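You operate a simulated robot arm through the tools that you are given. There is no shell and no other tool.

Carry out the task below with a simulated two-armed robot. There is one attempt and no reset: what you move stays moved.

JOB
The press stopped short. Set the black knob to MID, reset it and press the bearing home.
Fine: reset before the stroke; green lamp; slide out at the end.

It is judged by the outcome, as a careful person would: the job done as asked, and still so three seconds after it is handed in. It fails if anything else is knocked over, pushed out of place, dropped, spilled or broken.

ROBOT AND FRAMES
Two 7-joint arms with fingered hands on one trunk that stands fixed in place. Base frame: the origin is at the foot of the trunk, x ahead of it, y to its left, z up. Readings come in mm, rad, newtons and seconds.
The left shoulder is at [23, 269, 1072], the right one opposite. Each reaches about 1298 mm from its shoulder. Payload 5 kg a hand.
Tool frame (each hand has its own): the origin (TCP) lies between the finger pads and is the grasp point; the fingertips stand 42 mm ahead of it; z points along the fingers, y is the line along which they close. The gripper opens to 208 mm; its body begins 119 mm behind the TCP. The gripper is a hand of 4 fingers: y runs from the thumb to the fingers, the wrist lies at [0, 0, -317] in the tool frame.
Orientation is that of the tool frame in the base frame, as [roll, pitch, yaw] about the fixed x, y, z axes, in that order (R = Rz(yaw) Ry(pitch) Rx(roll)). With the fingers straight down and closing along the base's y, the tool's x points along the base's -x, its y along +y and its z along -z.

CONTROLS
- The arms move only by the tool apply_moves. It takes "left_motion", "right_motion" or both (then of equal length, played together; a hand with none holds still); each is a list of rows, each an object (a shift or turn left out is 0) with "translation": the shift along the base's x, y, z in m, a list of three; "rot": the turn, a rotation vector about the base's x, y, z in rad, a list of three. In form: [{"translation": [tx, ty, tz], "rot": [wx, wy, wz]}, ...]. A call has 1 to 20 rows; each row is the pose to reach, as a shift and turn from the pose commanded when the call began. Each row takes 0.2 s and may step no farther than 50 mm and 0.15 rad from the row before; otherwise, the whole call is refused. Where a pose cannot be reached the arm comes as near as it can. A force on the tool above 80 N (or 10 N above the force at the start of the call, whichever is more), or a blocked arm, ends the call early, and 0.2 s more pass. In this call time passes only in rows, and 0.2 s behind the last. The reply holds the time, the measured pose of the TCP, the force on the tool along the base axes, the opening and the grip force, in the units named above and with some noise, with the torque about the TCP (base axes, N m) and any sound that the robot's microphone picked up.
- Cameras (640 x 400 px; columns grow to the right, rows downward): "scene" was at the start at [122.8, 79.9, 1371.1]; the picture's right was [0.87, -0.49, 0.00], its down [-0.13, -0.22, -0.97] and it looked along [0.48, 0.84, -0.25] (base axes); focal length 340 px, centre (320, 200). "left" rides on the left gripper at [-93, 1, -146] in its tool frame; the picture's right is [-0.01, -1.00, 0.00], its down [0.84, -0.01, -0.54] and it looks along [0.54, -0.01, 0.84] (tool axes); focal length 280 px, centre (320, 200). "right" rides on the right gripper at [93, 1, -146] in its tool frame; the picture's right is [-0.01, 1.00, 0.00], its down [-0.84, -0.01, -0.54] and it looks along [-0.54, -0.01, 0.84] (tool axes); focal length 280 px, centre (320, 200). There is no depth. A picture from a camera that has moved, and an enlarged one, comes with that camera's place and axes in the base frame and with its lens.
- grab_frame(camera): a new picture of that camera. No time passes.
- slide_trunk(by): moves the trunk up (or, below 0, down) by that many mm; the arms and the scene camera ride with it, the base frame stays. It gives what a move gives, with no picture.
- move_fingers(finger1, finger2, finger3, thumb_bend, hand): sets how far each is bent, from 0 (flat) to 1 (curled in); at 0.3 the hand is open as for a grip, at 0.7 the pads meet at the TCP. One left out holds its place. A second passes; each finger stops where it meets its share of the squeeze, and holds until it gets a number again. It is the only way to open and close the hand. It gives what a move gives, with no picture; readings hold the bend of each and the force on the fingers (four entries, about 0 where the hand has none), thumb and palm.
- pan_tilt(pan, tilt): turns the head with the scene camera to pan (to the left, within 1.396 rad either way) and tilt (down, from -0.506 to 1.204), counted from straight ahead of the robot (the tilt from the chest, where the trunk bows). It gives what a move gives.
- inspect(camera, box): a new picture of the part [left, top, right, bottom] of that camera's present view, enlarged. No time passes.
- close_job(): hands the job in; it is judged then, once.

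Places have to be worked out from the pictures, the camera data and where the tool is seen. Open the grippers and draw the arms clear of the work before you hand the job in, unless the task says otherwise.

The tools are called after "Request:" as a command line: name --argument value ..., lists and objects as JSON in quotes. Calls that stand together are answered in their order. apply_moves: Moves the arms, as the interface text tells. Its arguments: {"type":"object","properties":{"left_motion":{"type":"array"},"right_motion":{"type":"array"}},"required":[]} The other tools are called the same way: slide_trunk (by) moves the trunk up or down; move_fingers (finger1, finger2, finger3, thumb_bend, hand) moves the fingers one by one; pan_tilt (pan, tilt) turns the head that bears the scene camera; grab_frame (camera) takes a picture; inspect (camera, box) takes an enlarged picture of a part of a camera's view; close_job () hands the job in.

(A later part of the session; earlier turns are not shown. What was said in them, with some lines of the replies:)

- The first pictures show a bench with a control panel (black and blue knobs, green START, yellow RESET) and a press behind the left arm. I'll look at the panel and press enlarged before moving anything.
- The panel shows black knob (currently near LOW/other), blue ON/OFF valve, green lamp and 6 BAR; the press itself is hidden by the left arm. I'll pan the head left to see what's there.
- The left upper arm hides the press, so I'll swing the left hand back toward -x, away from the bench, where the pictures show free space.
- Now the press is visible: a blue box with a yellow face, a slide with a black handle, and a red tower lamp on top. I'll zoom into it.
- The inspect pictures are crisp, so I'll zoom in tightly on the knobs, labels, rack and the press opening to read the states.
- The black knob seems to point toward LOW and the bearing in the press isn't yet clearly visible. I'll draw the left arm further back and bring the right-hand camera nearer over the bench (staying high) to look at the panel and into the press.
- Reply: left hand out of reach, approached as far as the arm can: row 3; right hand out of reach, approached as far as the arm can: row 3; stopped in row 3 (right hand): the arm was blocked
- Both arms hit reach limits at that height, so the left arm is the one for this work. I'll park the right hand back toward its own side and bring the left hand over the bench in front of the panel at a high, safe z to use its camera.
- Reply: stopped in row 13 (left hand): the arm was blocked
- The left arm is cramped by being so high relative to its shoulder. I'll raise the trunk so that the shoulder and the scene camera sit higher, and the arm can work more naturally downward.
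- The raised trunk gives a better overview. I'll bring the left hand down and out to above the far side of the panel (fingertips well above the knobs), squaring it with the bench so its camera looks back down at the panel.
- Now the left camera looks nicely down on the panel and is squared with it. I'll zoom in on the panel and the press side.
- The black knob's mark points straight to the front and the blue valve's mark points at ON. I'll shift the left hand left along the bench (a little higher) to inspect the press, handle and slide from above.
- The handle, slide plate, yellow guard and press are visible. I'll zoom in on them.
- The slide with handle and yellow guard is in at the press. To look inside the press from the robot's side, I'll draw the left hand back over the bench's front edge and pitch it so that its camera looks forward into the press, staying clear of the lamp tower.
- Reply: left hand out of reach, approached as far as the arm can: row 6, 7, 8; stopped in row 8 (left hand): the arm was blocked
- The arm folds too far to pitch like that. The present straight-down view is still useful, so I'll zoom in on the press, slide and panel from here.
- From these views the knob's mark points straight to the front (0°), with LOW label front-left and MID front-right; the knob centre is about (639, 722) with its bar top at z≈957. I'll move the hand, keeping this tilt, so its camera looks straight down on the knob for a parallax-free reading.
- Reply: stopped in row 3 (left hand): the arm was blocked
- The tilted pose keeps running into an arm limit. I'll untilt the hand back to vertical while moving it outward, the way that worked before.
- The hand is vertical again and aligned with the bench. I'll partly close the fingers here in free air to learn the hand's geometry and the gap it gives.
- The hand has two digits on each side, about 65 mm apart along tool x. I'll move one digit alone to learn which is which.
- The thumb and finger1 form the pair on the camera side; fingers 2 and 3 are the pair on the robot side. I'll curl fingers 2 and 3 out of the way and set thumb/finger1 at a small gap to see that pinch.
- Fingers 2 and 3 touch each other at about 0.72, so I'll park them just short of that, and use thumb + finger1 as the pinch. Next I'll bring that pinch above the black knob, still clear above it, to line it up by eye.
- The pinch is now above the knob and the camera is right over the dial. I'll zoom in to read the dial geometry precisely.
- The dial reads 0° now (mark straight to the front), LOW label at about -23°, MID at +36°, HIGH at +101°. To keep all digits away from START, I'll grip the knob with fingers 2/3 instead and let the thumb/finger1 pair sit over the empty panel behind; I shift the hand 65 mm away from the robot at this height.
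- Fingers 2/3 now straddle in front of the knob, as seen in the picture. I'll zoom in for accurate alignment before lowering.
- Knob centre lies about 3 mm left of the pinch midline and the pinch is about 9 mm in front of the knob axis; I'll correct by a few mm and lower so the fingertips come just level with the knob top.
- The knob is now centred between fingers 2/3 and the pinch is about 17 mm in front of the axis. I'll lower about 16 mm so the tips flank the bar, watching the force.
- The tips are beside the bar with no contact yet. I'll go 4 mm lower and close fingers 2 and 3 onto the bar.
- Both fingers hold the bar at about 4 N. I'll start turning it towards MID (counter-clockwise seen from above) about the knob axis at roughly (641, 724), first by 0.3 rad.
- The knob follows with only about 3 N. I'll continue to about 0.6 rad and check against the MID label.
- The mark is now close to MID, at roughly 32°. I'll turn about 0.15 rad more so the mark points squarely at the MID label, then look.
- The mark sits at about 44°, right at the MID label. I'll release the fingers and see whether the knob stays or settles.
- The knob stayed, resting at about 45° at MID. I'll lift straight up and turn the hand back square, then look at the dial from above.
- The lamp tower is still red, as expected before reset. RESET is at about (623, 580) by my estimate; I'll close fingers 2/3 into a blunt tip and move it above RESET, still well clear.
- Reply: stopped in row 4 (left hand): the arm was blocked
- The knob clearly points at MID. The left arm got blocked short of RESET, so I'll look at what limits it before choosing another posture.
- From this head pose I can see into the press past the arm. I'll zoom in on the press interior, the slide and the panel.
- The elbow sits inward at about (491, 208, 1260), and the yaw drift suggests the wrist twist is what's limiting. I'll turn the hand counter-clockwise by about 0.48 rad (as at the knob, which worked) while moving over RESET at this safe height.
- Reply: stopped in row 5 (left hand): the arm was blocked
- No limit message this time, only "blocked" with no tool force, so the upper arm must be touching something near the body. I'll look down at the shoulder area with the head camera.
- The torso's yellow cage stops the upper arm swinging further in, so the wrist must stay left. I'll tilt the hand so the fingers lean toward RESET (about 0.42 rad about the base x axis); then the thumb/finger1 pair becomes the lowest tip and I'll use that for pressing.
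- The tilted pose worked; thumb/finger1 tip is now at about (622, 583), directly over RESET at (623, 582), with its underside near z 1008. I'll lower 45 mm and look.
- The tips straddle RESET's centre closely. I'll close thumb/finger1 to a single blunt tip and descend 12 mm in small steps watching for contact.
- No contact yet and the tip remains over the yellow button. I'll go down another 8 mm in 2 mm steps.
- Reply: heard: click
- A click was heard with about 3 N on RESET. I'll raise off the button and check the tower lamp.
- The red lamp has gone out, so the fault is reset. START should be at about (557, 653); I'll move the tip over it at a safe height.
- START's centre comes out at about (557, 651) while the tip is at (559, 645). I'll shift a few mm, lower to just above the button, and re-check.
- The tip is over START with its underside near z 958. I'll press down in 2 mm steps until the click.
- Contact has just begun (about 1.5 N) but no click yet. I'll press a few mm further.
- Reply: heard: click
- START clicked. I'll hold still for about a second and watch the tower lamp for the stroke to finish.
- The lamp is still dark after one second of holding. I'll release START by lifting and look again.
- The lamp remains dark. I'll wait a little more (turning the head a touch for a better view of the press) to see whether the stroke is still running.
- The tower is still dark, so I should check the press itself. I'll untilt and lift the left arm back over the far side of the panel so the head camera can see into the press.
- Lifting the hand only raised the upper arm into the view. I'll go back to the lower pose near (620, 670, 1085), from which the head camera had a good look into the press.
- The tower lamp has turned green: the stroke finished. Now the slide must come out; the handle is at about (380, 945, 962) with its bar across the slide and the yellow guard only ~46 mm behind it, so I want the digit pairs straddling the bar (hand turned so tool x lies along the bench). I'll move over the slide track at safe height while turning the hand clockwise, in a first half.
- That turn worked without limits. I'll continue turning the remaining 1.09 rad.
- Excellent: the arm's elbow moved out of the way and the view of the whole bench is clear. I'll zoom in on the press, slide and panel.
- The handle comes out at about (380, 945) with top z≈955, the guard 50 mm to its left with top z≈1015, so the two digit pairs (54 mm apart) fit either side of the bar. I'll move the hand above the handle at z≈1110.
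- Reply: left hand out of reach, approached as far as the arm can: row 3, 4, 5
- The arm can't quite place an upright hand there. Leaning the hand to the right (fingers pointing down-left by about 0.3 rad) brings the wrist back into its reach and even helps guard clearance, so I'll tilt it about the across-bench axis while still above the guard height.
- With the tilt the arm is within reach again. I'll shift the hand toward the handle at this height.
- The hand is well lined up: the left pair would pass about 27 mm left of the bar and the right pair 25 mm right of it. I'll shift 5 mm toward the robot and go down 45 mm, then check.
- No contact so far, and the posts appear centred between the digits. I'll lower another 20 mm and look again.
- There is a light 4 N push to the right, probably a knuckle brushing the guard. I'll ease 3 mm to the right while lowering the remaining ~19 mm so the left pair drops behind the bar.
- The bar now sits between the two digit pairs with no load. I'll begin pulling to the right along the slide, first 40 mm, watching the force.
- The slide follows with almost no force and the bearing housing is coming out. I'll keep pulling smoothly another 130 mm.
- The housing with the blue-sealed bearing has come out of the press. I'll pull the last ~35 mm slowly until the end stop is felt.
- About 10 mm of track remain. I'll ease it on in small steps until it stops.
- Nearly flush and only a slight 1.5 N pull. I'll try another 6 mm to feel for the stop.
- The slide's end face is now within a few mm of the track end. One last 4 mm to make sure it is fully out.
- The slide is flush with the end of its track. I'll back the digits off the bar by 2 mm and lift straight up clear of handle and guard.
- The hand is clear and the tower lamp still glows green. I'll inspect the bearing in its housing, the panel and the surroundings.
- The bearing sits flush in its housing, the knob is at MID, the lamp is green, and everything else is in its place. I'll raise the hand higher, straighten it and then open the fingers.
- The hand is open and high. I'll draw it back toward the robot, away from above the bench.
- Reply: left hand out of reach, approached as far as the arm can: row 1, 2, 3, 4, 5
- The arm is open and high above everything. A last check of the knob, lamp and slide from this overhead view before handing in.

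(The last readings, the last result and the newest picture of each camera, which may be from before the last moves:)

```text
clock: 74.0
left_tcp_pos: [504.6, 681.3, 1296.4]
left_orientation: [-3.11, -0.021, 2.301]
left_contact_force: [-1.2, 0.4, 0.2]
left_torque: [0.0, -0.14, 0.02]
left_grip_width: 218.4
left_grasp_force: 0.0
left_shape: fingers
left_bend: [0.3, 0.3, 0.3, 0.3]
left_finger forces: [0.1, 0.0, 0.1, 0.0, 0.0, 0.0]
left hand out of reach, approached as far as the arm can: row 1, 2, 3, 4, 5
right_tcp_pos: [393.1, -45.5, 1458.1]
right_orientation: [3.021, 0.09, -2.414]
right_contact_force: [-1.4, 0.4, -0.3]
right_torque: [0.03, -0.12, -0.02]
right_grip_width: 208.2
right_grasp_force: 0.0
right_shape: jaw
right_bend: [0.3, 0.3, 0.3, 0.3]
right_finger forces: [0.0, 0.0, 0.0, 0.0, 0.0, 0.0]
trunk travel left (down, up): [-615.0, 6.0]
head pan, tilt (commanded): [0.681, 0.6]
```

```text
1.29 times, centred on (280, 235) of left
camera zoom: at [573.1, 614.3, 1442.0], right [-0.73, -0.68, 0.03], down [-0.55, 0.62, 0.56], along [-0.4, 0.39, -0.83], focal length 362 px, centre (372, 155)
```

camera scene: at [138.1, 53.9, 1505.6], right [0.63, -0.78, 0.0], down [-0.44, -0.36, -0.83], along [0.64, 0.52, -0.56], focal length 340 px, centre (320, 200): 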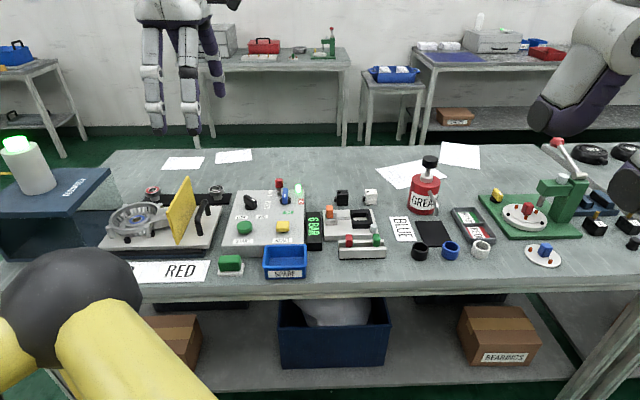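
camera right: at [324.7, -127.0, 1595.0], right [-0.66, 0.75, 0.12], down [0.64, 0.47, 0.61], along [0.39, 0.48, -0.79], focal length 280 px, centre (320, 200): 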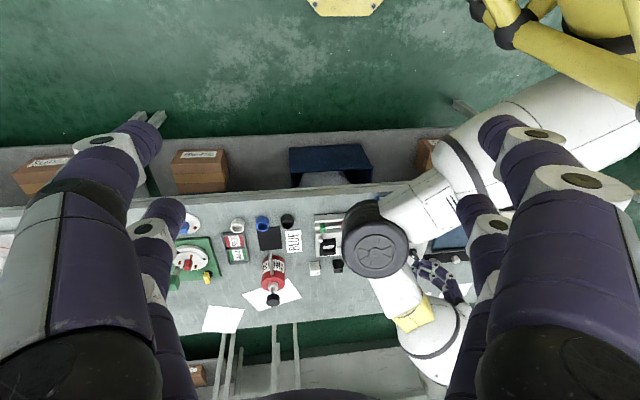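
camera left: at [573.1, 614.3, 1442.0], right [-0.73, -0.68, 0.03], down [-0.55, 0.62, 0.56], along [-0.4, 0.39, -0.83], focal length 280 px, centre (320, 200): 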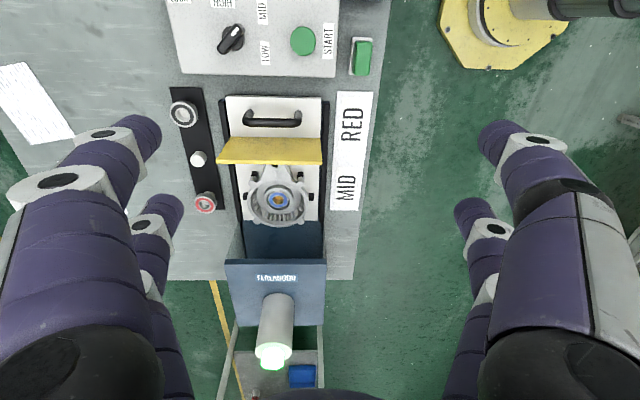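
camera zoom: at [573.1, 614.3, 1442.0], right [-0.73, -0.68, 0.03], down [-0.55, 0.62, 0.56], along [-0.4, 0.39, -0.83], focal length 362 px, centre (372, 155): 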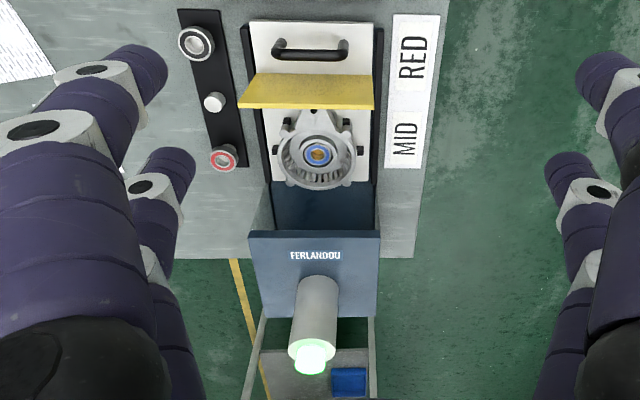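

The knob mark points at MID, the tower lamp is green, the bearing is seated and the slide is out. Both hands are open and clear of the work, so I'm handing the job in.

Request:
close_job

```text
The job is handed in.
```

The bearing is pressed home, and I've handed the job in. I did it in the order you asked:

1. **Knob:** the black knob is turned from LOW to MID. It stayed there after I let go, and its mark still pointed at MID in the last picture.
2. **Reset:** I pressed RESET before the stroke. It clicked and the red tower lamp went out.
3. **Stroke:** I pressed START once. The tower lamp turned green a few seconds later and was still green at hand-in.
4. **Slide:** I pulled it out by its handle until it was level with the end of its track. There was no hard stop, so I judged that by eye.

The blue-sealed bearing that was already in the press now looks flush in its housing. The card on the bench reads "MID RED", but you asked for the bearing in the press, so I left the red one on the rack.

In the final pictures nothing else on the bench had moved. Both hands are open. The left hand is still above the front part of the bench, well above everything, because the arm could not draw back any further.
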